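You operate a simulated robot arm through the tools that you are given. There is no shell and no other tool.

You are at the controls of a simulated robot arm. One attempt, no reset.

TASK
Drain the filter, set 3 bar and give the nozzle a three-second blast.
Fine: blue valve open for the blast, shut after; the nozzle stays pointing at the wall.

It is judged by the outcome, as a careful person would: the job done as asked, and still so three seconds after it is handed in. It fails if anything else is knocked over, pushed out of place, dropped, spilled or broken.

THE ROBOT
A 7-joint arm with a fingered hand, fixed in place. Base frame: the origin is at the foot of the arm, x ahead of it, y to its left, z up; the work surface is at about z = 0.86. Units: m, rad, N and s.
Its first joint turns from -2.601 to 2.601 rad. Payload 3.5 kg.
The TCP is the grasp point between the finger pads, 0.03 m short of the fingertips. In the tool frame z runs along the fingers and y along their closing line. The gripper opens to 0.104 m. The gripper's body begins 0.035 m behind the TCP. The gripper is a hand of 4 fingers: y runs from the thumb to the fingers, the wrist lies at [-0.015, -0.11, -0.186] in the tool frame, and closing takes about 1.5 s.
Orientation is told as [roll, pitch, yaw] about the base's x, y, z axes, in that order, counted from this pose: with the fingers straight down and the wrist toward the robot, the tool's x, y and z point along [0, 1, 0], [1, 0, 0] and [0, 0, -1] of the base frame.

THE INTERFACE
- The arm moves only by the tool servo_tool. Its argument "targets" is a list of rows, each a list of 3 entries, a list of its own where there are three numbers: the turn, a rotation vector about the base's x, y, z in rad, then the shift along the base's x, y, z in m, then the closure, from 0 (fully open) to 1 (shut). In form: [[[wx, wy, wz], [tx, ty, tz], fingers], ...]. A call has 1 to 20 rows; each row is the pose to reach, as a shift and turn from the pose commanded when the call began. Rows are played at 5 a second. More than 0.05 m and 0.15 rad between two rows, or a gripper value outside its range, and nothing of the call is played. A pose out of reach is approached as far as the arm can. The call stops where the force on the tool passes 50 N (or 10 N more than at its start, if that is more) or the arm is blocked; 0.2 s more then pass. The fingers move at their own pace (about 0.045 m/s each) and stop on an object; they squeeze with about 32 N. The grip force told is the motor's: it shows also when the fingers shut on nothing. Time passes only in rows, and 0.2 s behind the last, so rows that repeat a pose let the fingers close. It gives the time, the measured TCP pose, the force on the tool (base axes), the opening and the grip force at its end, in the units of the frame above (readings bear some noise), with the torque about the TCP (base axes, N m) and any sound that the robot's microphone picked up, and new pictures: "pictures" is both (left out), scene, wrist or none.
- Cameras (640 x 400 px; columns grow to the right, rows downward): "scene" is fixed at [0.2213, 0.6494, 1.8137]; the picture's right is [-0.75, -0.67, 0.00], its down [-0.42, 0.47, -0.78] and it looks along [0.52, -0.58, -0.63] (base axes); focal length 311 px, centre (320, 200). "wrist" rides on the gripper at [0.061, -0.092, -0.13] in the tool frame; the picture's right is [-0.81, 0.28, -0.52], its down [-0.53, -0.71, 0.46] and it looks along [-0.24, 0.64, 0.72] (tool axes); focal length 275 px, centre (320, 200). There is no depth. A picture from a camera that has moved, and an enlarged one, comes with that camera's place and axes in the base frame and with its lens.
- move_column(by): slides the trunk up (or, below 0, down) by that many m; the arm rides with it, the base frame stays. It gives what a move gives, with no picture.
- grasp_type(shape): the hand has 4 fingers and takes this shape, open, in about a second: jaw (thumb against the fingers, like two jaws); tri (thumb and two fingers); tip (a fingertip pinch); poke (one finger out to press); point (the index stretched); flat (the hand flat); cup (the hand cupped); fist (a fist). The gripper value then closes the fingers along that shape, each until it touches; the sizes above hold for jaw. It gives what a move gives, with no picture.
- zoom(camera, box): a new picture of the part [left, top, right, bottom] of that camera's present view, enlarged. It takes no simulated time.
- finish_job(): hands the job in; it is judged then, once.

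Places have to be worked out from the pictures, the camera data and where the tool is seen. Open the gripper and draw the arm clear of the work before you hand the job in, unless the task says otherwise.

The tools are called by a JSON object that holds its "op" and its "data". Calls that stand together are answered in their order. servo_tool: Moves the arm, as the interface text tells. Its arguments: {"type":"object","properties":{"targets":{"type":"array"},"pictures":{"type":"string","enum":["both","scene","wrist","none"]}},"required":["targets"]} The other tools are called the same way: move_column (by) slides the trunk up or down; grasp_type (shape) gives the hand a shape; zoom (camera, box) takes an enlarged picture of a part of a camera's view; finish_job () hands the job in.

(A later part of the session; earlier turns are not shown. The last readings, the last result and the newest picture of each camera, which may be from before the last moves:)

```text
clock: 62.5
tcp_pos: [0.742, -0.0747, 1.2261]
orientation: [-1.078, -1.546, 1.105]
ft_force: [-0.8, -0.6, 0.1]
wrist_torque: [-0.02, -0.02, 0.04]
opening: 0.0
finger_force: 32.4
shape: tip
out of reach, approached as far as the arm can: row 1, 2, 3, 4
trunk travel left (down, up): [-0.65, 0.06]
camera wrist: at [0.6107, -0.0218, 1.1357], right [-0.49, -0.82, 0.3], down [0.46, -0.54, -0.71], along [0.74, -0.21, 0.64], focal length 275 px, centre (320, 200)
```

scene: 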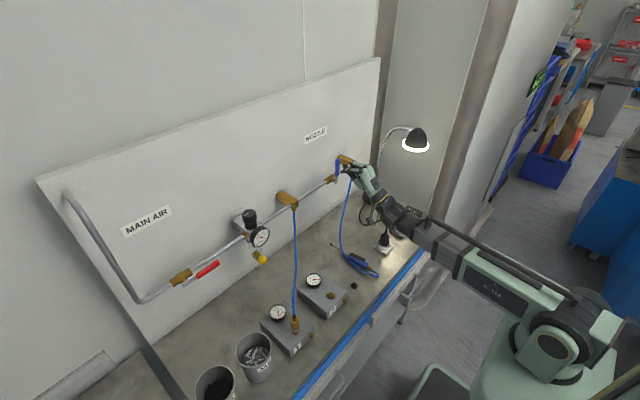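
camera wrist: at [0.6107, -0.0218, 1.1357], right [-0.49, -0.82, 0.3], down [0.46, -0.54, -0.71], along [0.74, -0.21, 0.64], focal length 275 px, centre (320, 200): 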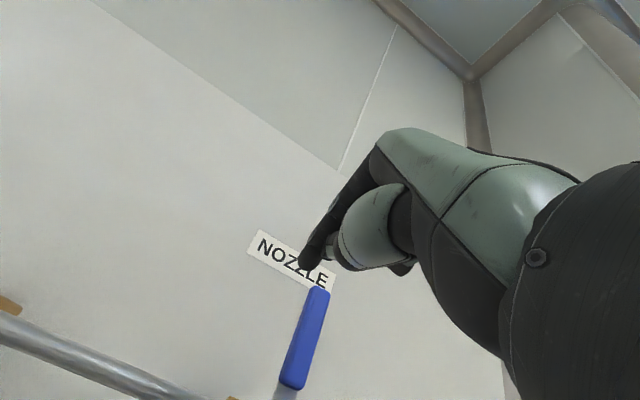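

It misses only by about 1 cm and 0.02 rad, so one joint sits at its limit. I try relaxing the pitch to about 15–20° downward and see if the pose is exact.

{"op": "servo_tool", "data": {"targets": [[[0, 0.1, 0], [-0.01, 0.01, 0.01], 1], [[0, 0.2, 0], [-0.02, 0.02, 0.015], 1], [[0, 0.3, 0], [-0.03, 0.02, 0.02], 1], [[0, 0.3, 0], [-0.03, 0.02, 0.02], 1]], "pictures": "scene"}}

```text
clock: 63.5
tcp_pos: [0.7122, -0.055, 1.2456]
orientation: [-0.001, -1.27, 0.001]
ft_force: [-0.3, -0.2, 0.5]
wrist_torque: [0.0, 0.01, 0.0]
opening: 0.0
finger_force: 31.8
shape: tip
trunk travel left (down, up): [-0.65, 0.06]
```

scene: 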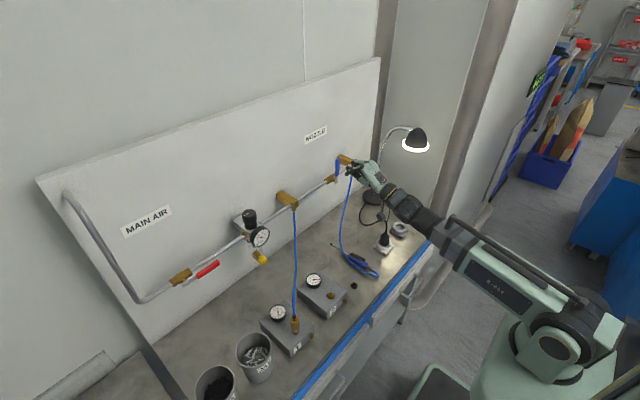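

With 17° pitch it's exact. I bring the closed beak beside the handle on its +y side (about 1.5 cm gap) at the lever plane.

{"op": "servo_tool", "data": {"targets": [[[0, 0, 0], [0.01, 0.0, -0.03], 1], [[0, 0, 0], [0.035, -0.005, -0.046], 1], [[0, 0, 0], [0.06, -0.01, -0.046], 1], [[0, 0, 0], [0.084, -0.015, -0.046], 1], [[0, 0, 0], [0.084, -0.015, -0.046], 1]]}}

{"op": "zoom", "data": {"camera": "scene", "box": [310, 140, 380, 210]}}

{"op": "zoom", "data": {"camera": "wrist", "box": [240, 200, 440, 400]}}

```text
clock: 64.7
tcp_pos: [0.797, -0.0711, 1.199]
orientation: [-0.003, -1.27, 0.002]
ft_force: [0.7, 0.7, 0.3]
wrist_torque: [0.02, 0.03, -0.01]
opening: 0.0001
finger_force: 31.8
shape: tip
trunk travel left (down, up): [-0.65, 0.06]
camera wrist: at [0.6466, -0.01, 1.1515], right [-0.41, -0.81, 0.42], down [0.22, -0.53, -0.82], along [0.88, -0.24, 0.4], focal length 275 px, centre (320, 200)
```

scene: 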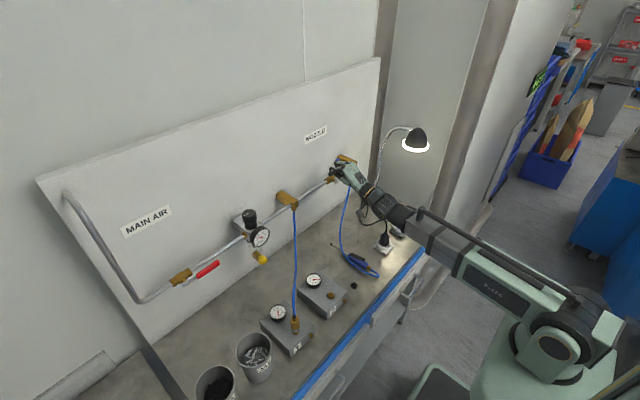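
wrist: 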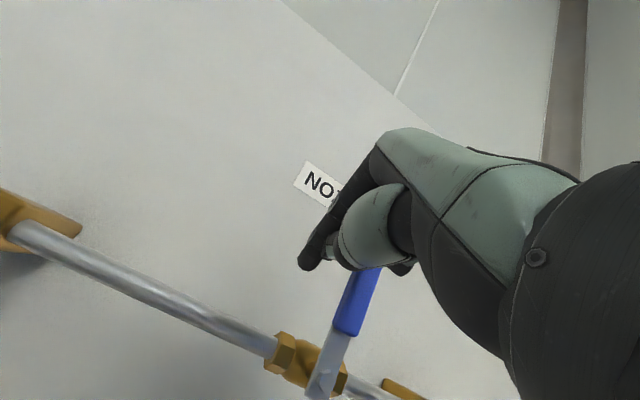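

```text
5.71 times, centred on (345, 175) of scene
camera zoom: at [0.2213, 0.6494, 1.8137], right [-0.75, -0.67, 0.0], down [-0.42, 0.47, -0.78], along [0.52, -0.58, -0.63], focal length 1779 px, centre (177, 343)
```

zoom: 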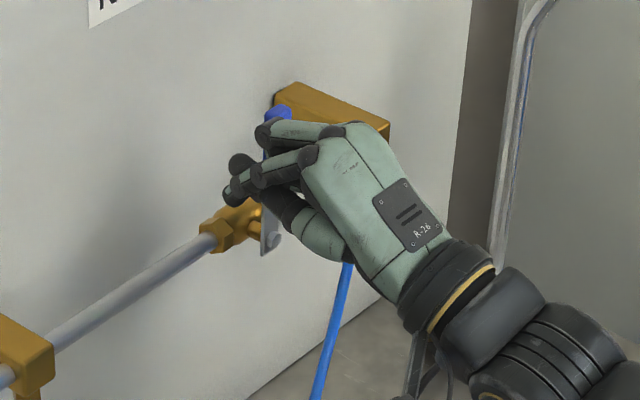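

```text
2.00 times, centred on (340, 300) of wrist
camera zoom: at [0.6466, -0.01, 1.1515], right [-0.41, -0.81, 0.42], down [0.22, -0.53, -0.82], along [0.88, -0.24, 0.4], focal length 551 px, centre (280, 0)
```

zoom: 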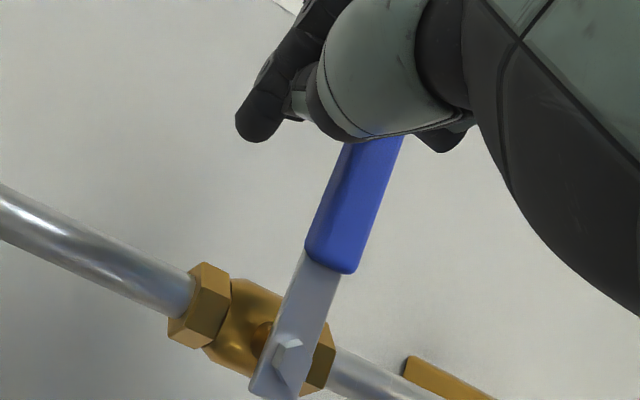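

The beak is beside the handle with no contact. I push the lever toward -y along its arc, first about 30°, and check that it moves that way.

{"op": "servo_tool", "data": {"targets": [[[0, 0, 0], [0, -0.015, 0.0004], 1], [[0, 0, 0], [0, -0.024, 0.002], 1], [[0, 0, 0], [0, -0.0325, 0.0036], 1], [[0, 0, 0], [0, -0.0415, 0.0034], 1], [[0, 0, 0], [0, -0.0503, 0.0022], 1]]}}

{"op": "zoom", "data": {"camera": "scene", "box": [310, 140, 380, 210]}}

{"op": "zoom", "data": {"camera": "wrist", "box": [240, 200, 440, 400]}}

```text
clock: 65.9
tcp_pos: [0.7967, -0.1206, 1.2025]
orientation: [-0.006, -1.272, 0.004]
ft_force: [0.1, 1.9, -0.6]
wrist_torque: [-0.02, -0.03, 0.02]
opening: 0.0002
finger_force: 31.7
shape: tip
trunk travel left (down, up): [-0.65, 0.06]
camera wrist: at [0.6456, -0.0604, 1.1534], right [-0.41, -0.81, 0.42], down [0.22, -0.53, -0.82], along [0.88, -0.24, 0.4], focal length 275 px, centre (320, 200)
```

scene: 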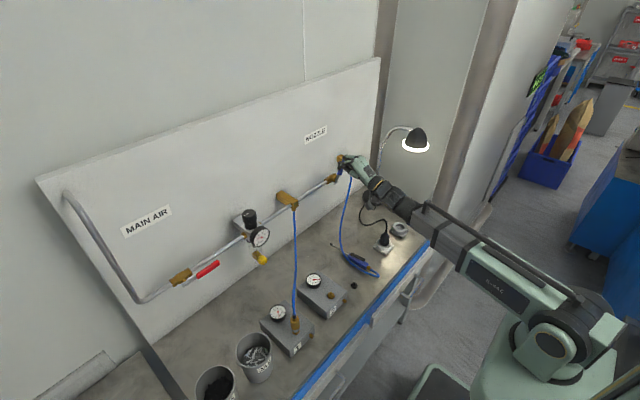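
wrist: 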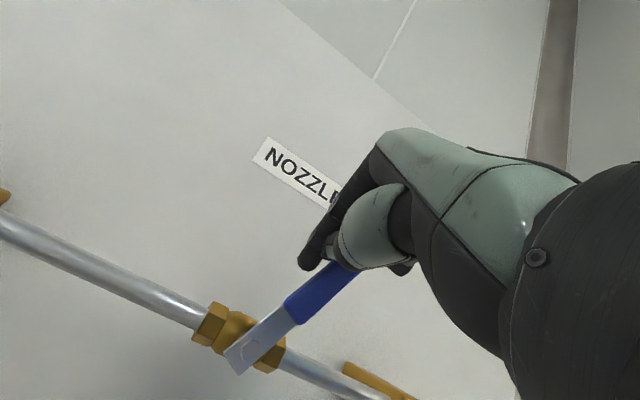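

```text
5.71 times, centred on (345, 175) of scene
camera zoom: at [0.2213, 0.6494, 1.8137], right [-0.75, -0.67, 0.0], down [-0.42, 0.47, -0.78], along [0.52, -0.58, -0.63], focal length 1779 px, centre (177, 343)
```

zoom: 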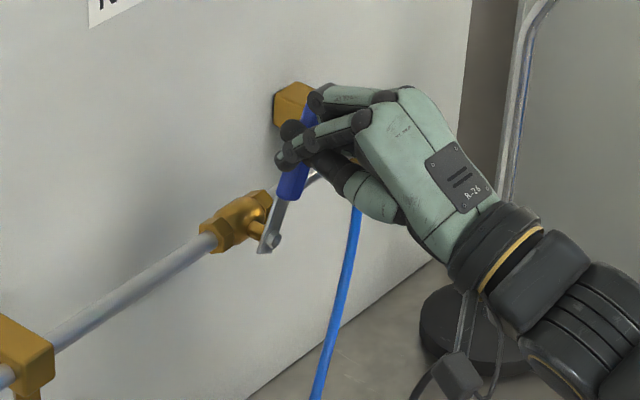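

```text
2.00 times, centred on (340, 300) of wrist
camera zoom: at [0.6456, -0.0604, 1.1534], right [-0.41, -0.81, 0.42], down [0.22, -0.53, -0.82], along [0.88, -0.24, 0.4], focal length 551 px, centre (280, 0)
```

zoom: 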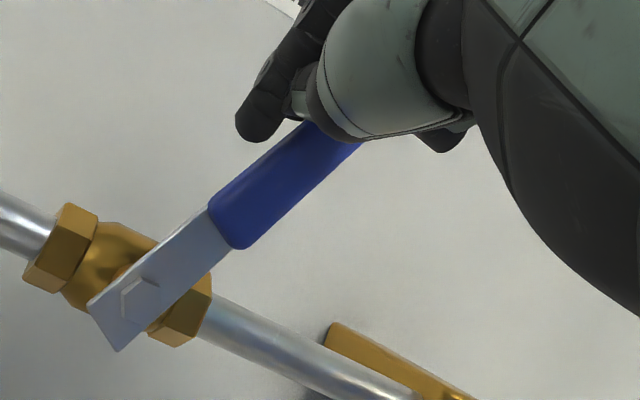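

The lever swings with only 2 N, so this is the right direction. I continue the arc to fully open and listen for any flow.

{"op": "servo_tool", "data": {"targets": [[[0, 0, 0], [0, -0.0085, -0.003], 1], [[0, 0, 0], [0, -0.0169, -0.006], 1], [[0, 0, 0], [0, -0.0245, -0.011], 1], [[0, 0, 0], [0, -0.0315, -0.0161], 1], [[0, 0, 0], [0, -0.0375, -0.0229], 1], [[0, 0, 0], [0, -0.0431, -0.0297], 1], [[0, 0, 0], [0, -0.0475, -0.038], 1], [[0, 0, 0], [0, -0.0507, -0.0458], 1], [[0, 0, 0], [0, -0.0522, -0.0516], 1]]}}

{"op": "zoom", "data": {"camera": "scene", "box": [310, 140, 380, 210]}}

{"op": "zoom", "data": {"camera": "wrist", "box": [140, 200, 340, 400]}}

{"op": "zoom", "data": {"camera": "scene", "box": [310, 210, 400, 300]}}

```text
clock: 67.9
tcp_pos: [0.7954, -0.1717, 1.1536]
orientation: [-0.007, -1.277, 0.006]
ft_force: [-1.6, 5.4, 20.7]
wrist_torque: [0.2, -0.3, 0.11]
opening: 0.0
finger_force: 31.9
shape: tip
trunk travel left (down, up): [-0.65, 0.06]
camera wrist: at [0.644, -0.1113, 1.1042], right [-0.41, -0.81, 0.41], down [0.23, -0.53, -0.81], along [0.88, -0.24, 0.41], focal length 275 px, centre (320, 200)
```

scene: 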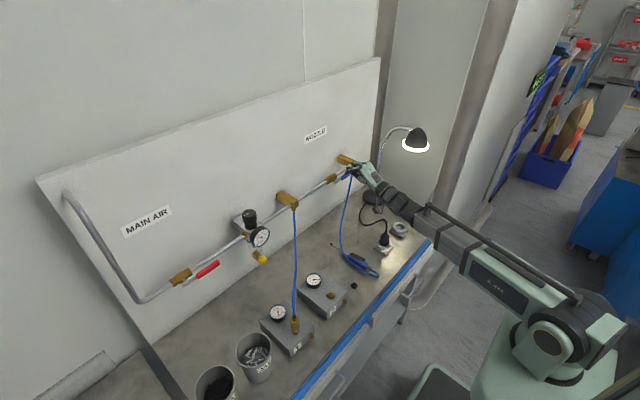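
wrist: 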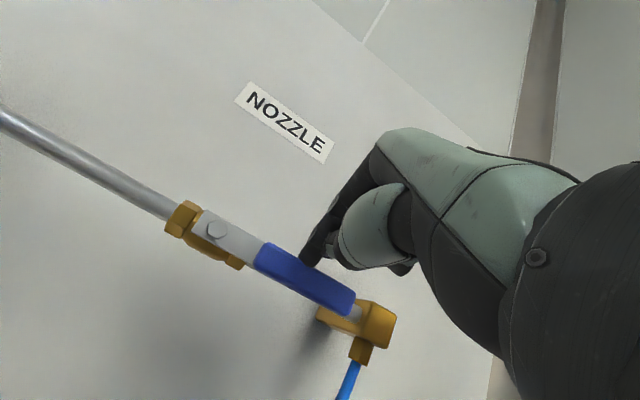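

```text
5.71 times, centred on (345, 175) of scene
camera zoom: at [0.2213, 0.6494, 1.8137], right [-0.75, -0.67, 0.0], down [-0.42, 0.47, -0.78], along [0.52, -0.58, -0.63], focal length 1779 px, centre (177, 343)
```

zoom: 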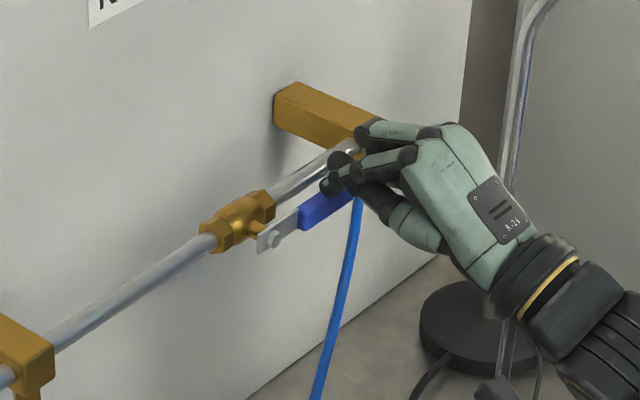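

```text
2.00 times, centred on (240, 300) of wrist
camera zoom: at [0.644, -0.1113, 1.1042], right [-0.41, -0.81, 0.41], down [0.23, -0.53, -0.81], along [0.88, -0.24, 0.41], focal length 551 px, centre (480, 0)
```

zoom: 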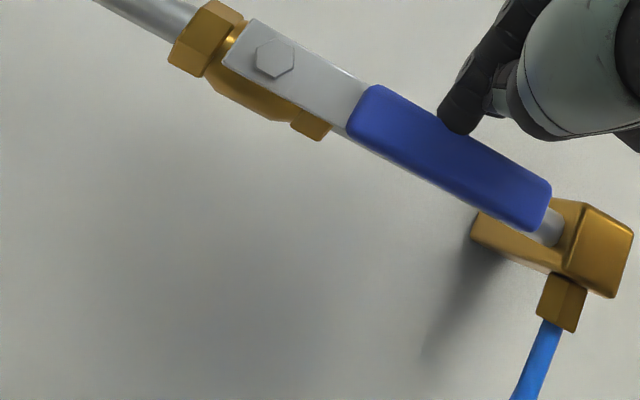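

```text
4.44 times, centred on (355, 255) of scene
camera zoom: at [0.2213, 0.6494, 1.8137], right [-0.75, -0.67, 0.0], down [-0.42, 0.47, -0.78], along [0.52, -0.58, -0.63], focal length 1384 px, centre (164, -44)
```

zoom: 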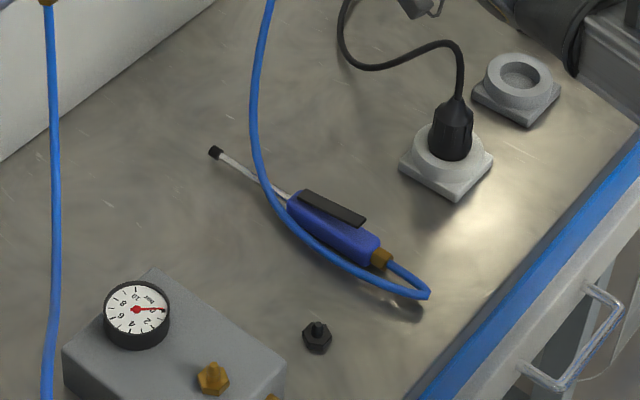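

The lever is at its open stop (20 N at the end, in line with the pipe) and there's no flow, so the gun's trigger is needed. I back away and turn the hand straight down above the gun; its trigger bar runs from about x=0.667 (front) to x=0.610 (rear) at y≈-0.033.

{"op": "servo_tool", "data": {"targets": [[[0, 0, 0], [-0.005, 0, 0.02], 1], [[0, 0, 0], [-0.04, 0.005, 0.04], 1], [[0, 0, 0], [-0.08, 0.02, 0.05], 1], [[0, 0.141, 0], [-0.09, 0.033, 0.04], 1], [[0, 0.282, 0], [-0.1, 0.046, 0.03], 1], [[0, 0.423, 0], [-0.11, 0.059, 0.02], 1], [[0, 0.564, 0], [-0.12, 0.072, 0.01], 1], [[0, 0.705, 0], [-0.13, 0.085, 0.0], 1], [[0, 0.846, 0], [-0.142, 0.098, -0.01], 1], [[0, 0.987, 0], [-0.153, 0.111, -0.02], 1], [[0, 1.128, 0], [-0.165, 0.124, -0.035], 1], [[0, 1.27, 0], [-0.176, 0.1375, -0.05], 1]]}}

{"op": "zoom", "data": {"camera": "scene", "box": [310, 150, 400, 290]}}

{"op": "zoom", "data": {"camera": "wrist", "box": [150, 150, 400, 380]}}

```text
clock: 70.5
tcp_pos: [0.6207, -0.0362, 1.1002]
orientation: [-0.003, 0.003, 0.0]
ft_force: [-0.2, 0.3, -0.7]
wrist_torque: [-0.03, 0.03, -0.02]
opening: 0.0
finger_force: 31.9
shape: tip
trunk travel left (down, up): [-0.65, 0.06]
camera wrist: at [0.5294, 0.0247, 1.2317], right [0.28, -0.81, 0.52], down [-0.71, -0.53, -0.45], along [0.64, -0.25, -0.72], focal length 275 px, centre (320, 200)
```

scene: 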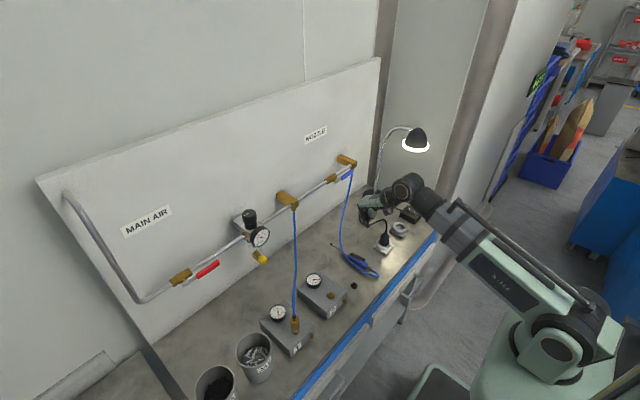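
wrist: 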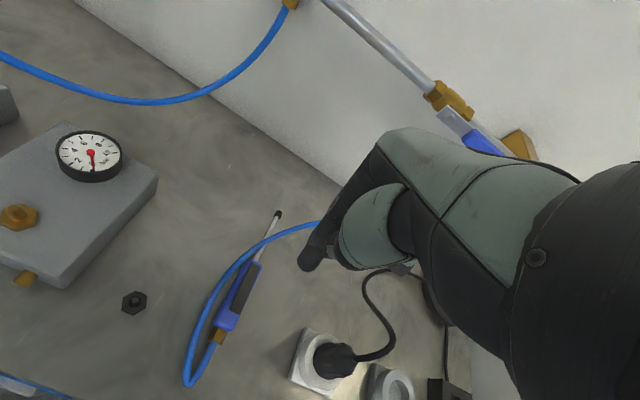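

```text
2.86 times, centred on (355, 220) of scene
camera zoom: at [0.2213, 0.6494, 1.8137], right [-0.75, -0.67, 0.0], down [-0.42, 0.47, -0.78], along [0.52, -0.58, -0.63], focal length 889 px, centre (220, 143)
```

zoom: 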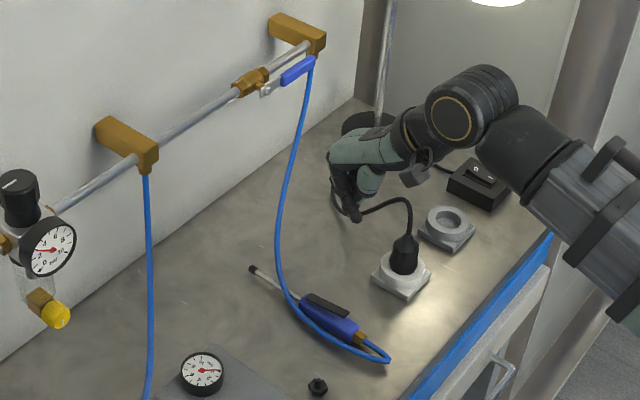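

```text
1.74 times, centred on (275, 265) of wrist
camera zoom: at [0.5294, 0.0247, 1.2317], right [0.28, -0.81, 0.52], down [-0.71, -0.53, -0.45], along [0.64, -0.25, -0.72], focal length 479 px, centre (398, 87)
```

zoom: 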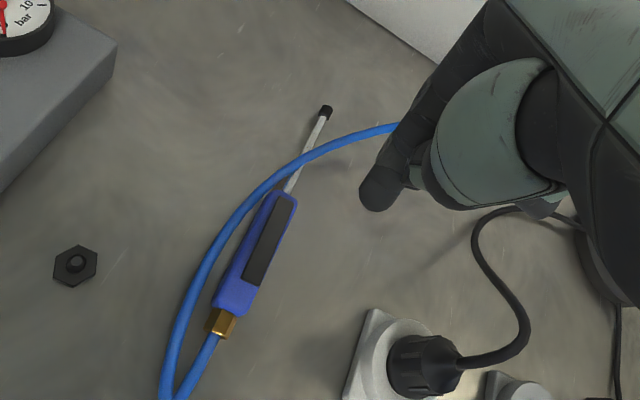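

Two-view triangulation puts the trigger's rear end at (0.616, -0.0475, 0.886) and front end at (0.679, -0.044, 0.882). I descend to 2 cm above the trigger near its rear.

{"op": "servo_tool", "data": {"targets": [[[0, 0, 0], [0.004, -0.006, -0.035], 1], [[0, 0, 0], [0.008, -0.012, -0.07], 1], [[0, 0, 0], [0.008, -0.012, -0.105], 1], [[0, 0, 0], [0.008, -0.012, -0.14], 1], [[0, 0, 0], [0.008, -0.012, -0.162], 1], [[0, 0, 0], [0.008, -0.012, -0.162], 1]]}}

{"op": "zoom", "data": {"camera": "scene", "box": [320, 210, 400, 290]}}

{"op": "zoom", "data": {"camera": "wrist", "box": [220, 130, 420, 330]}}

```text
clock: 71.9
tcp_pos: [0.628, -0.0486, 0.9376]
orientation: [-0.002, -0.001, -0.001]
ft_force: [-0.4, 0.6, 1.0]
wrist_torque: [-0.01, -0.01, -0.01]
opening: 0.0
finger_force: 32.1
shape: tip
trunk travel left (down, up): [-0.65, 0.06]
camera wrist: at [0.5376, 0.0127, 1.0683], right [0.27, -0.81, 0.52], down [-0.71, -0.53, -0.46], along [0.65, -0.24, -0.72], focal length 275 px, centre (320, 200)
```

scene: 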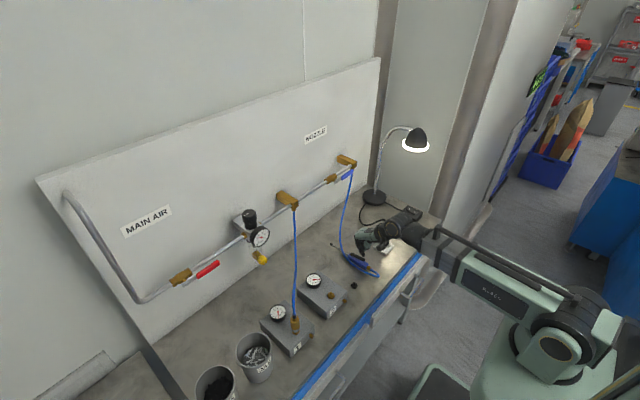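
wrist: 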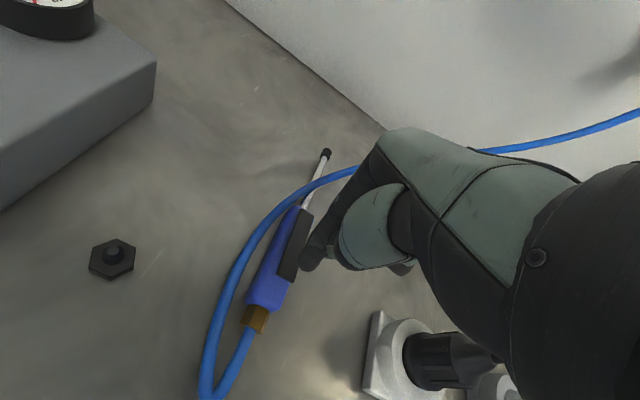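

```text
5.00 times, centred on (360, 250) of scene
camera zoom: at [0.2213, 0.6494, 1.8137], right [-0.75, -0.67, 0.0], down [-0.42, 0.47, -0.78], along [0.52, -0.58, -0.63], focal length 1556 px, centre (120, -50)
```

zoom: 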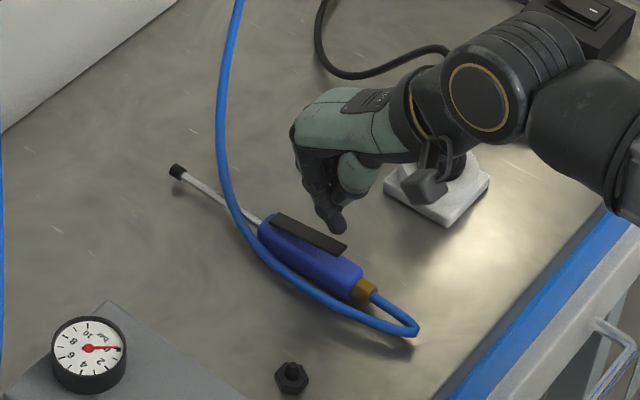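

```text
2.00 times, centred on (320, 230) of wrist
camera zoom: at [0.5376, 0.0127, 1.0683], right [0.27, -0.81, 0.52], down [-0.71, -0.53, -0.46], along [0.65, -0.24, -0.72], focal length 551 px, centre (320, 140)
```

zoom: 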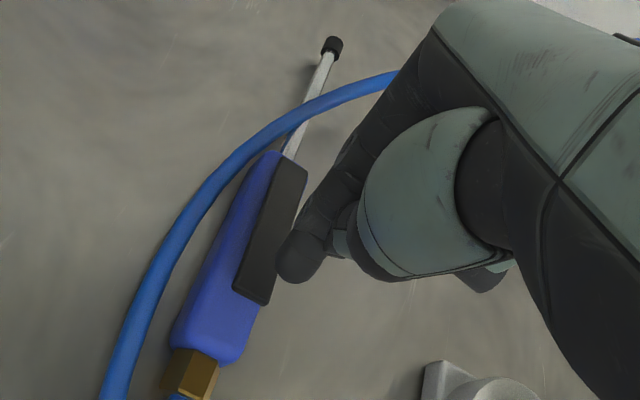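

The trigger axis is about 3.5 mm to +y of the fingertip line. I correct that and descend to just above contact (tip z≈0.890), checking the force.

{"op": "servo_tool", "data": {"targets": [[[0, 0, 0], [0.002, 0.0035, -0.008], 1], [[0, 0, 0], [0.002, 0.0035, -0.018], 1], [[0, 0, 0], [0.002, 0.0035, -0.018], 1]]}}

{"op": "zoom", "data": {"camera": "scene", "box": [320, 210, 400, 290]}}

{"op": "zoom", "data": {"camera": "wrist", "box": [220, 130, 420, 330]}}

```text
clock: 72.7
tcp_pos: [0.6308, -0.0444, 0.921]
orientation: [0.0, -0.001, 0.0]
ft_force: [-0.2, -0.4, 3.0]
wrist_torque: [0.0, 0.04, 0.02]
opening: 0.0
finger_force: 32.4
shape: tip
trunk travel left (down, up): [-0.65, 0.06]
camera wrist: at [0.5398, 0.0163, 1.0513], right [0.27, -0.81, 0.52], down [-0.71, -0.53, -0.46], along [0.65, -0.24, -0.72], focal length 275 px, centre (320, 200)
```

scene: 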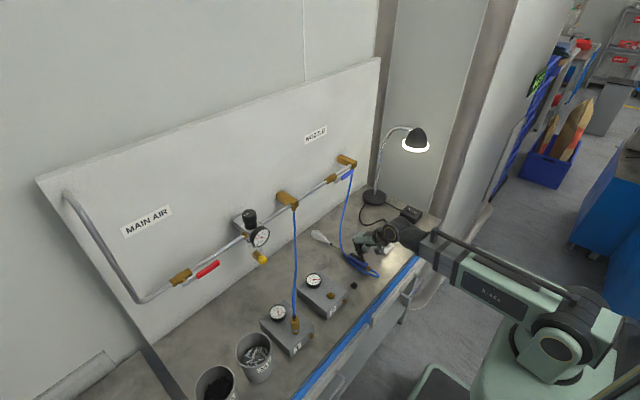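
wrist: 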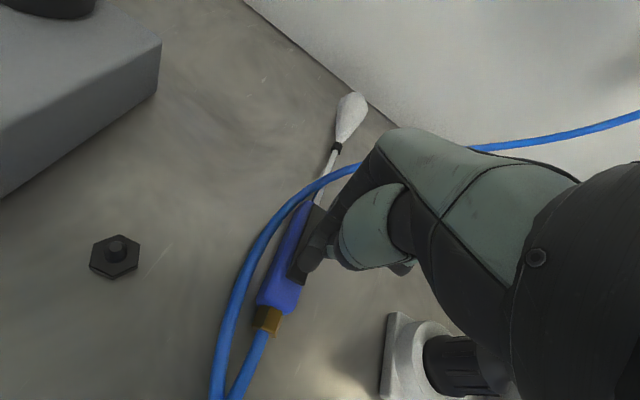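

```text
5.00 times, centred on (360, 250) of scene
camera zoom: at [0.2213, 0.6494, 1.8137], right [-0.75, -0.67, 0.0], down [-0.42, 0.47, -0.78], along [0.52, -0.58, -0.63], focal length 1556 px, centre (120, -50)
```

zoom: 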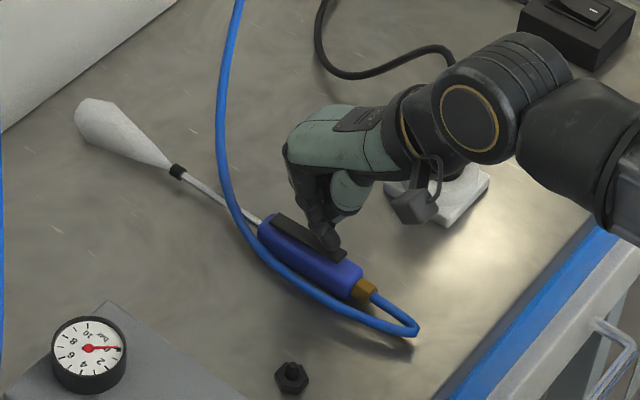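

```text
2.00 times, centred on (320, 230) of wrist
camera zoom: at [0.5398, 0.0163, 1.0513], right [0.27, -0.81, 0.52], down [-0.71, -0.53, -0.46], along [0.65, -0.24, -0.72], focal length 551 px, centre (320, 140)
```

zoom: 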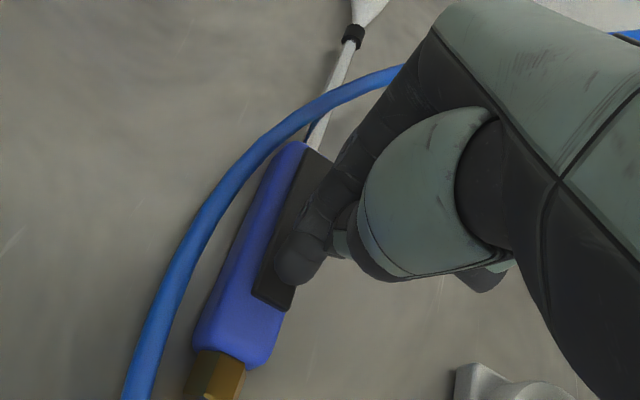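

The trigger is very light: with 3 N the nozzle is already blasting toward the wall, and it started around t≈72.25. I hold it pressed until t≈75.3 and then lift off quickly, giving about 3.0 s.

{"op": "servo_tool", "data": {"targets": [[[0, 0, 0], [0, 0, -0.001], 1], [[0, 0, 0], [0, 0, -0.001], 1], [[0, 0, 0], [0, 0, -0.001], 1], [[0, 0, 0], [0, 0, -0.001], 1], [[0, 0, 0], [0, 0, -0.001], 1], [[0, 0, 0], [0, 0, -0.001], 1], [[0, 0, 0], [0, 0, -0.001], 1], [[0, 0, 0], [0, 0, -0.001], 1], [[0, 0, 0], [0, 0, -0.001], 1], [[0, 0, 0], [0, 0, -0.001], 1], [[0, 0, 0], [0, 0, -0.001], 1], [[0, 0, 0], [0, 0, -0.001], 1], [[0, 0, 0], [0, 0, -0.001], 1], [[0, 0, 0], [0, 0, 0.035], 1], [[0, 0, 0], [0, 0, 0.07], 1]]}}

{"op": "zoom", "data": {"camera": "scene", "box": [320, 210, 400, 290]}}

{"op": "zoom", "data": {"camera": "scene", "box": [256, 226, 272, 248]}}

```text
clock: 75.9
tcp_pos: [0.6312, -0.0455, 0.9911]
orientation: [-0.001, -0.001, -0.002]
ft_force: [-0.6, -0.6, -0.5]
wrist_torque: [0.0, 0.01, -0.03]
opening: 0.0002
finger_force: 31.9
shape: tip
trunk travel left (down, up): [-0.65, 0.06]
camera wrist: at [0.5395, 0.0162, 1.1218], right [0.28, -0.81, 0.52], down [-0.71, -0.53, -0.46], along [0.65, -0.24, -0.72], focal length 275 px, centre (320, 200)
```

scene: 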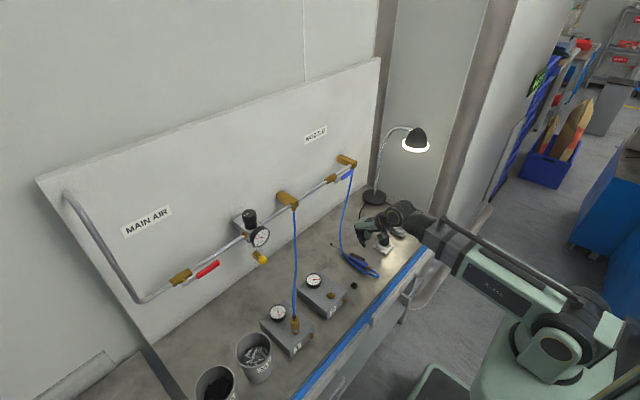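
wrist: 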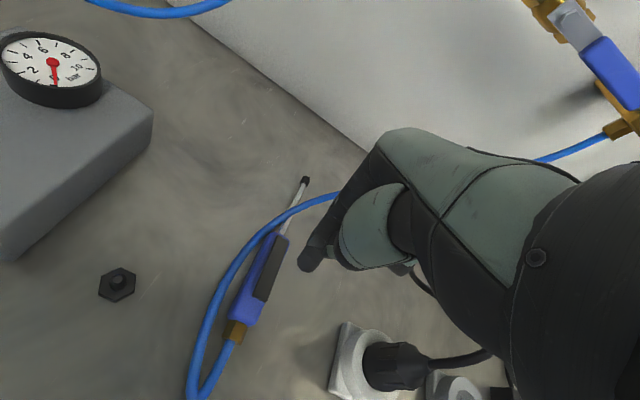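

```text
5.00 times, centred on (360, 250) of scene
camera zoom: at [0.2213, 0.6494, 1.8137], right [-0.75, -0.67, 0.0], down [-0.42, 0.47, -0.78], along [0.52, -0.58, -0.63], focal length 1556 px, centre (120, -50)
```

zoom: 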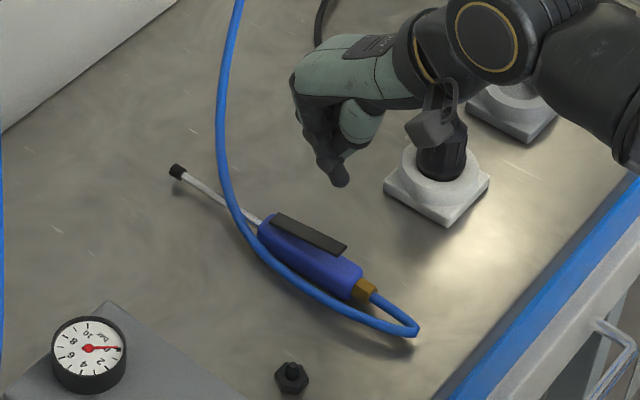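

```text
16.00 times, centred on (264, 237) of scene
camera zoom: at [0.2213, 0.6494, 1.8137], right [-0.75, -0.67, 0.0], down [-0.42, 0.47, -0.78], along [0.52, -0.58, -0.63], focal length 4980 px, centre (1216, -392)
```

zoom: 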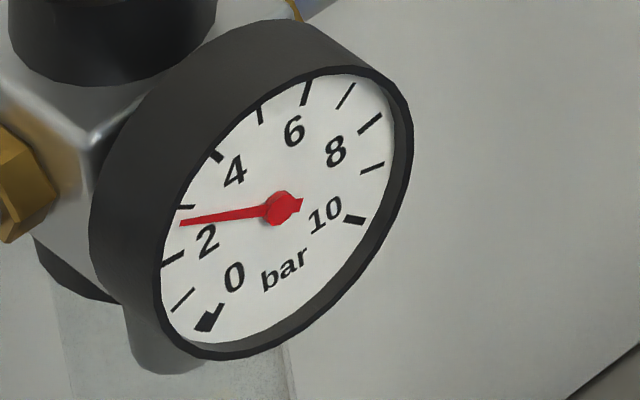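

The blast is done (about 3 s), the trigger released, and the gun hasn't moved. Now I return to the valve: turn the hand back to the 17°-pitch pose at a standoff in front of and slightly below the lever.

{"op": "servo_tool", "data": {"targets": [[[0, -0.02, 0], [0, 0, 0.04], 1], [[0, -0.15, 0], [0.005, -0.01, 0.07], 1], [[0, -0.29, 0], [0.012, -0.02, 0.09], 1], [[0, -0.43, 0], [0.02, -0.03, 0.11], 1], [[0, -0.57, 0], [0.028, -0.04, 0.12], 1], [[0, -0.71, 0], [0.036, -0.05, 0.13], 1], [[0, -0.85, 0], [0.044, -0.06, 0.14], 1], [[0, -0.99, 0], [0.052, -0.07, 0.14], 1], [[0, -1.13, 0], [0.06, -0.08, 0.14], 1], [[0, -1.27, 0], [0.07, -0.095, 0.14], 1], [[0, -1.27, 0], [0.08, -0.1115, 0.12], 1]]}}

{"op": "zoom", "data": {"camera": "scene", "box": [310, 140, 380, 210]}}

```text
clock: 78.3
tcp_pos: [0.7117, -0.1572, 1.1109]
orientation: [-0.005, -1.272, 0.002]
ft_force: [0.1, 0.4, 0.6]
wrist_torque: [0.01, -0.01, 0.05]
opening: 0.0
finger_force: 32.4
shape: tip
trunk travel left (down, up): [-0.65, 0.06]
camera wrist: at [0.5606, -0.0956, 1.062], right [-0.41, -0.81, 0.42], down [0.23, -0.53, -0.81], along [0.88, -0.24, 0.4], focal length 275 px, centre (320, 200)
```

scene: 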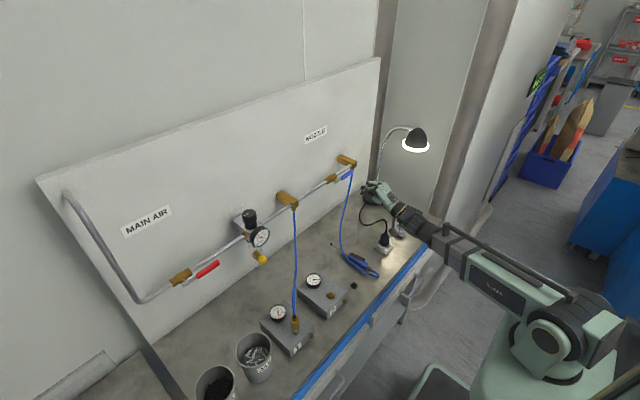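
wrist: 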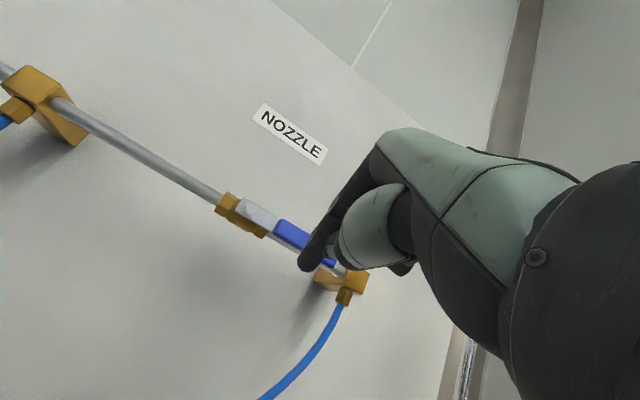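

```text
5.71 times, centred on (345, 175) of scene
camera zoom: at [0.2213, 0.6494, 1.8137], right [-0.75, -0.67, 0.0], down [-0.42, 0.47, -0.78], along [0.52, -0.58, -0.63], focal length 1779 px, centre (177, 343)
```

zoom: 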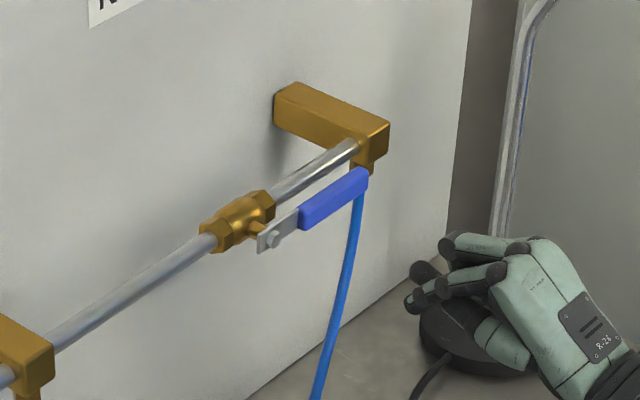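

The lever is clearly visible lying open along the pipe. In the tip shape a neighbouring finger sticks out almost as far as the beak and could foul the handle from below, so I switch to the "poke" shape here in free space and look.

{"op": "grasp_type", "data": {"shape": "poke"}}

{"op": "servo_tool", "data": {"targets": [[[0, 0, 0], [0, 0, 0], 0]]}}

{"op": "zoom", "data": {"camera": "scene", "box": [330, 150, 400, 220]}}

{"op": "zoom", "data": {"camera": "wrist", "box": [220, 150, 420, 350]}}

```text
clock: 79.2
tcp_pos: [0.7117, -0.1564, 1.1113]
orientation: [-0.002, -1.272, 0.003]
ft_force: [0.6, 0.7, -0.5]
wrist_torque: [-0.01, 0.01, 0.06]
opening: 0.0
finger_force: 0.0
shape: poke
trunk travel left (down, up): [-0.65, 0.06]
```

```text
clock: 79.6
tcp_pos: [0.7115, -0.1556, 1.1101]
orientation: [-0.003, -1.271, 0.003]
ft_force: [1.1, -0.9, 0.9]
wrist_torque: [-0.01, 0.01, -0.01]
opening: 0.0001
finger_force: 0.0
shape: poke
trunk travel left (down, up): [-0.65, 0.06]
camera wrist: at [0.5602, -0.0954, 1.0623], right [-0.41, -0.81, 0.42], down [0.22, -0.53, -0.82], along [0.88, -0.24, 0.4], focal length 275 px, centre (320, 200)
```

scene: 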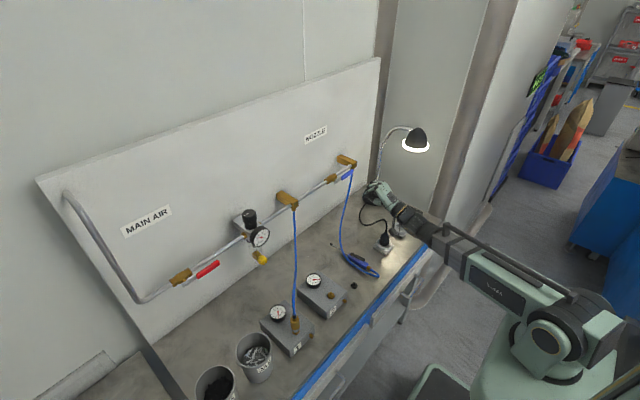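
wrist: 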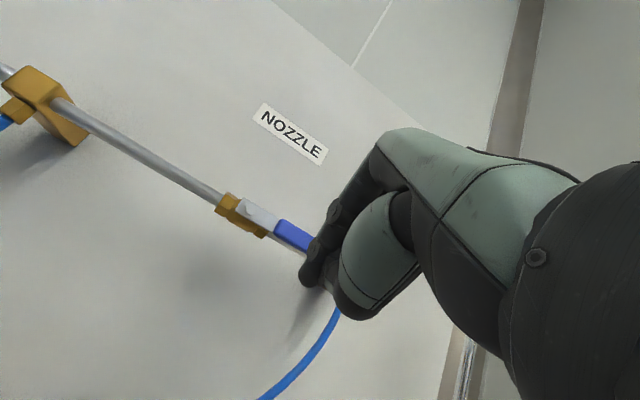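

```text
5.71 times, centred on (365, 185) of scene
camera zoom: at [0.2213, 0.6494, 1.8137], right [-0.75, -0.67, 0.0], down [-0.42, 0.47, -0.78], along [0.52, -0.58, -0.63], focal length 1779 px, centre (63, 286)
```

zoom: 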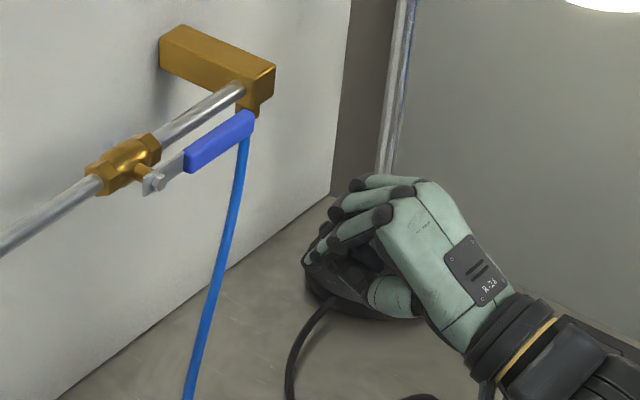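

```text
2.00 times, centred on (320, 250) of wrist
camera zoom: at [0.5602, -0.0954, 1.0623], right [-0.41, -0.81, 0.42], down [0.22, -0.53, -0.82], along [0.88, -0.24, 0.4], focal length 551 px, centre (320, 100)
```

zoom: 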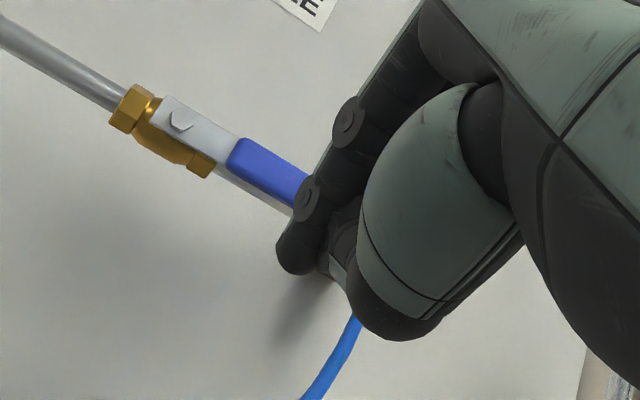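

Poke still keeps the fingers bunched. I try "point" (index stretched, the others curled).

{"op": "grasp_type", "data": {"shape": "point"}}

{"op": "servo_tool", "data": {"targets": [[[0, 0, 0], [0, 0, 0], 0]]}}

{"op": "zoom", "data": {"camera": "scene", "box": [330, 150, 400, 220]}}

{"op": "zoom", "data": {"camera": "wrist", "box": [220, 150, 420, 350]}}

```text
clock: 80.5
tcp_pos: [0.7121, -0.1557, 1.1111]
orientation: [-0.002, -1.272, 0.004]
ft_force: [0.3, 0.5, -0.4]
wrist_torque: [-0.01, 0.02, 0.05]
opening: 0.0958
finger_force: 0.0
shape: point
trunk travel left (down, up): [-0.65, 0.06]
```

```text
clock: 80.9
tcp_pos: [0.7117, -0.156, 1.111]
orientation: [-0.003, -1.271, 0.004]
ft_force: [-0.3, -0.4, 0.0]
wrist_torque: [0.02, 0.01, -0.02]
opening: 0.096
finger_force: 0.0
shape: point
trunk travel left (down, up): [-0.65, 0.06]
camera wrist: at [0.5602, -0.0954, 1.0623], right [-0.41, -0.81, 0.42], down [0.22, -0.53, -0.82], along [0.88, -0.24, 0.4], focal length 275 px, centre (320, 200)
```

scene: 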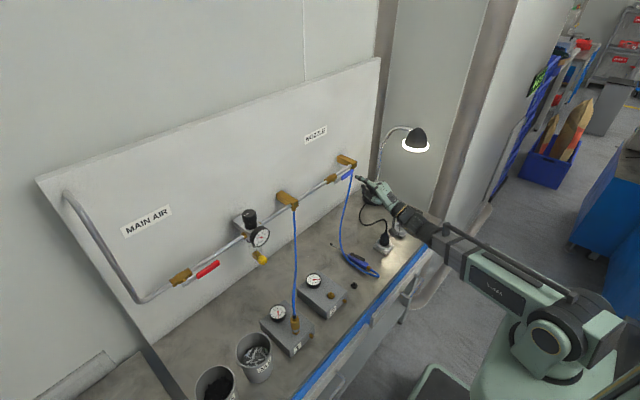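
wrist: 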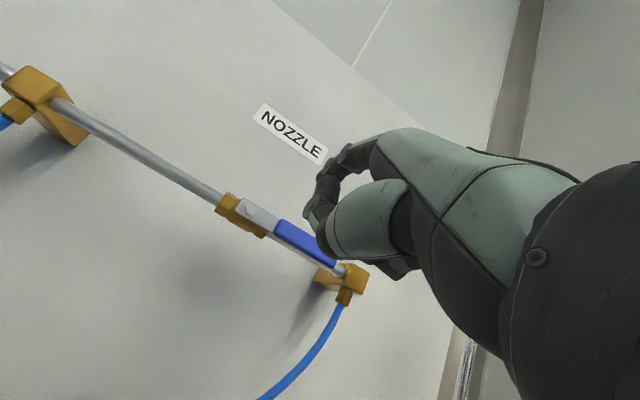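

```text
5.71 times, centred on (365, 185) of scene
camera zoom: at [0.2213, 0.6494, 1.8137], right [-0.75, -0.67, 0.0], down [-0.42, 0.47, -0.78], along [0.52, -0.58, -0.63], focal length 1779 px, centre (63, 286)
```

zoom: 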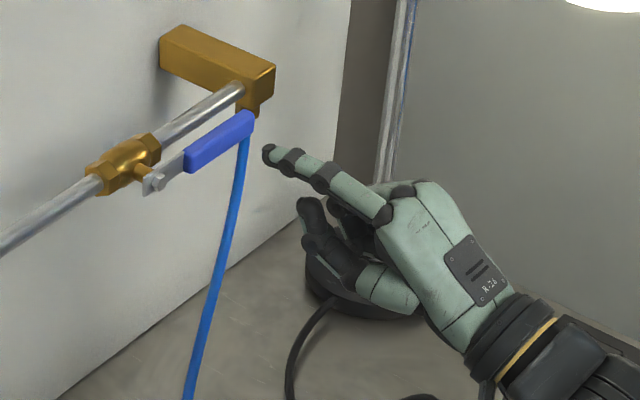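

```text
2.00 times, centred on (320, 250) of wrist
camera zoom: at [0.5602, -0.0954, 1.0623], right [-0.41, -0.81, 0.42], down [0.22, -0.53, -0.82], along [0.88, -0.24, 0.4], focal length 551 px, centre (320, 100)
```

zoom: 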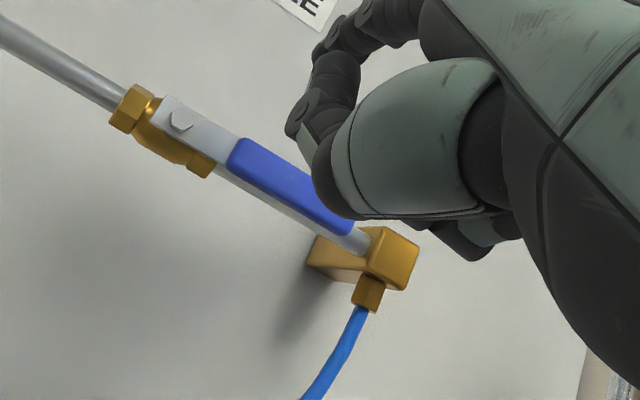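

"Point" gives a clean straight index, roughly horizontal, with its tip about 4.8 cm ahead of and 4 cm above the TCP and nothing above it. I lower so the index passes just under the handle, still 5+ cm in front of it, and check.

{"op": "servo_tool", "data": {"targets": [[[0, 0, 0], [0, -0.003, -0.028], 0], [[0, 0, 0], [0, -0.006, -0.056], 0], [[0, 0, 0], [0.02, -0.006, -0.056], 0], [[0, 0, 0], [0.02, -0.006, -0.056], 0]]}}

{"op": "zoom", "data": {"camera": "scene", "box": [330, 150, 400, 220]}}

{"op": "zoom", "data": {"camera": "wrist", "box": [220, 100, 420, 300]}}

```text
clock: 81.9
tcp_pos: [0.7311, -0.1613, 1.0532]
orientation: [-0.001, -1.271, 0.003]
ft_force: [0.3, 0.7, 0.3]
wrist_torque: [0.02, -0.01, -0.01]
opening: 0.0961
finger_force: 0.0
shape: point
trunk travel left (down, up): [-0.65, 0.06]
camera wrist: at [0.5805, -0.1013, 1.006], right [-0.41, -0.81, 0.42], down [0.22, -0.53, -0.82], along [0.88, -0.24, 0.4], focal length 275 px, centre (320, 200)
```

scene: 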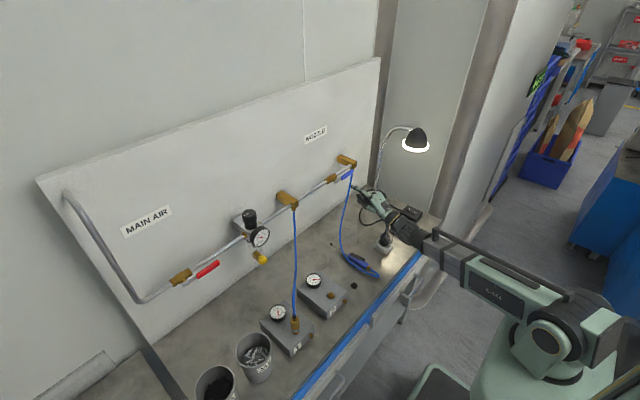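
wrist: 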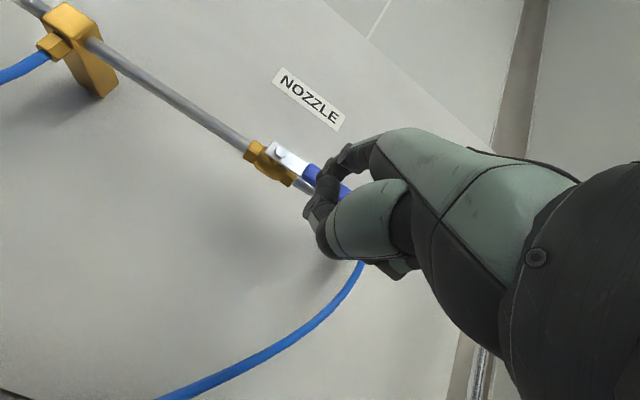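

```text
5.71 times, centred on (365, 185) of scene
camera zoom: at [0.2213, 0.6494, 1.8137], right [-0.75, -0.67, 0.0], down [-0.42, 0.47, -0.78], along [0.52, -0.58, -0.63], focal length 1779 px, centre (63, 286)
```

zoom: 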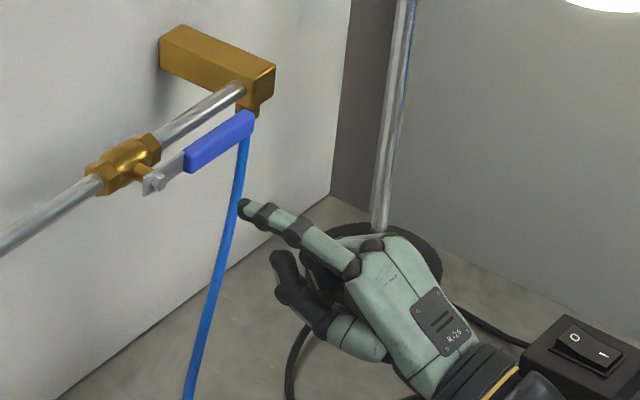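

```text
2.00 times, centred on (320, 200) of wrist
camera zoom: at [0.5805, -0.1013, 1.006], right [-0.41, -0.81, 0.42], down [0.22, -0.53, -0.82], along [0.88, -0.24, 0.4], focal length 551 px, centre (320, 200)
```

zoom: 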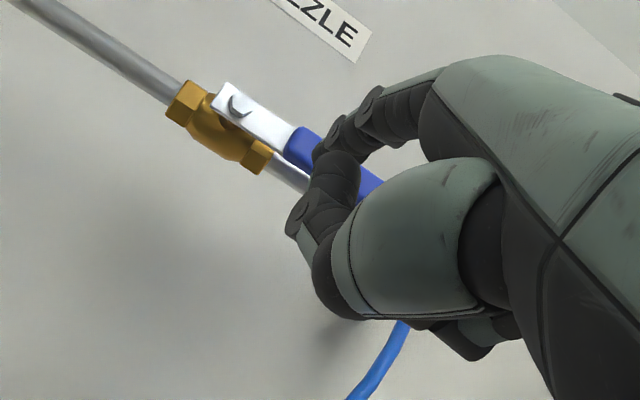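

Triangulating the fingertip gives (0.771, -0.144, 1.108), i.e. TCP + (0.040, 0.017, 0.055). It needs to be about 12 mm lower to pass under the handle; I lower it, shift slightly, and slide forward under the handle.

{"op": "servo_tool", "data": {"targets": [[[0, 0, 0], [0, -0.012, -0.013], 0], [[0, 0, 0], [0.02, -0.012, -0.013], 0], [[0, 0, 0], [0.038, -0.012, -0.013], 0], [[0, 0, 0], [0.051, -0.012, -0.013], 0], [[0, 0, 0], [0.051, -0.012, -0.013], 0]]}}

{"op": "zoom", "data": {"camera": "scene", "box": [320, 140, 390, 210]}}

{"op": "zoom", "data": {"camera": "wrist", "box": [220, 100, 420, 300]}}

```text
clock: 83.1
tcp_pos: [0.7808, -0.1745, 1.0405]
orientation: [-0.002, -1.27, 0.002]
ft_force: [0.7, 0.0, 0.6]
wrist_torque: [0.02, 0.01, 0.02]
opening: 0.096
finger_force: 0.0
shape: point
trunk travel left (down, up): [-0.65, 0.06]
camera wrist: at [0.6307, -0.1138, 0.9932], right [-0.41, -0.81, 0.42], down [0.22, -0.53, -0.82], along [0.88, -0.24, 0.4], focal length 275 px, centre (320, 200)
```

scene: 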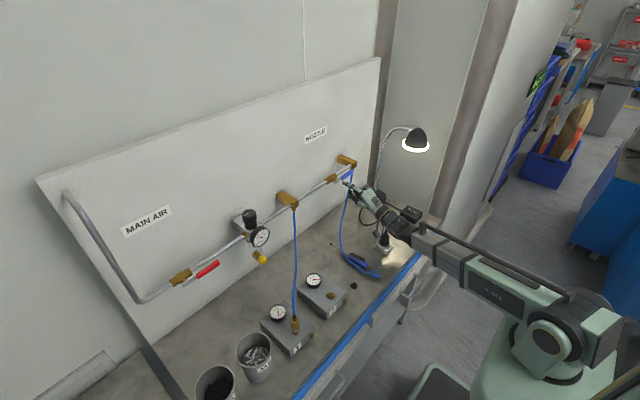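
wrist: 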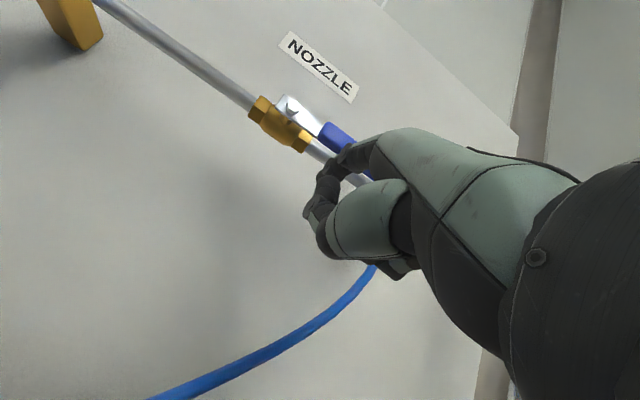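

```text
5.71 times, centred on (355, 175) of scene
camera zoom: at [0.2213, 0.6494, 1.8137], right [-0.75, -0.67, 0.0], down [-0.42, 0.47, -0.78], along [0.52, -0.58, -0.63], focal length 1779 px, centre (120, 343)
```

zoom: 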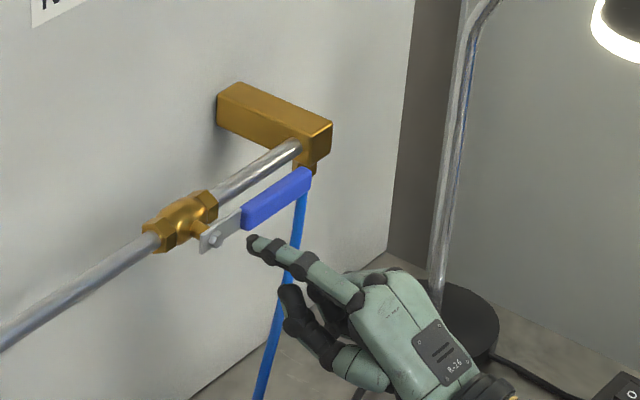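

```text
2.00 times, centred on (320, 200) of wrist
camera zoom: at [0.6307, -0.1138, 0.9932], right [-0.41, -0.81, 0.42], down [0.22, -0.53, -0.82], along [0.88, -0.24, 0.4], focal length 551 px, centre (320, 200)
```

zoom: 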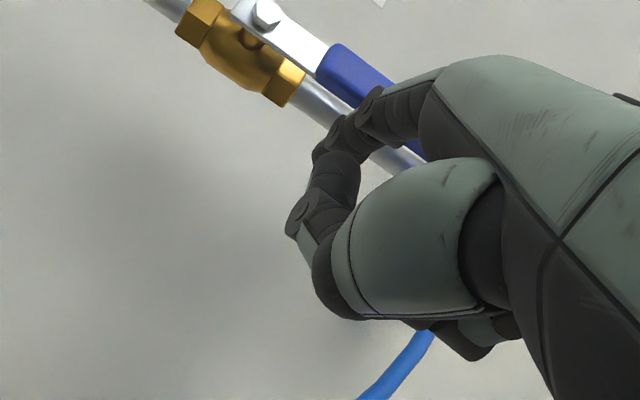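

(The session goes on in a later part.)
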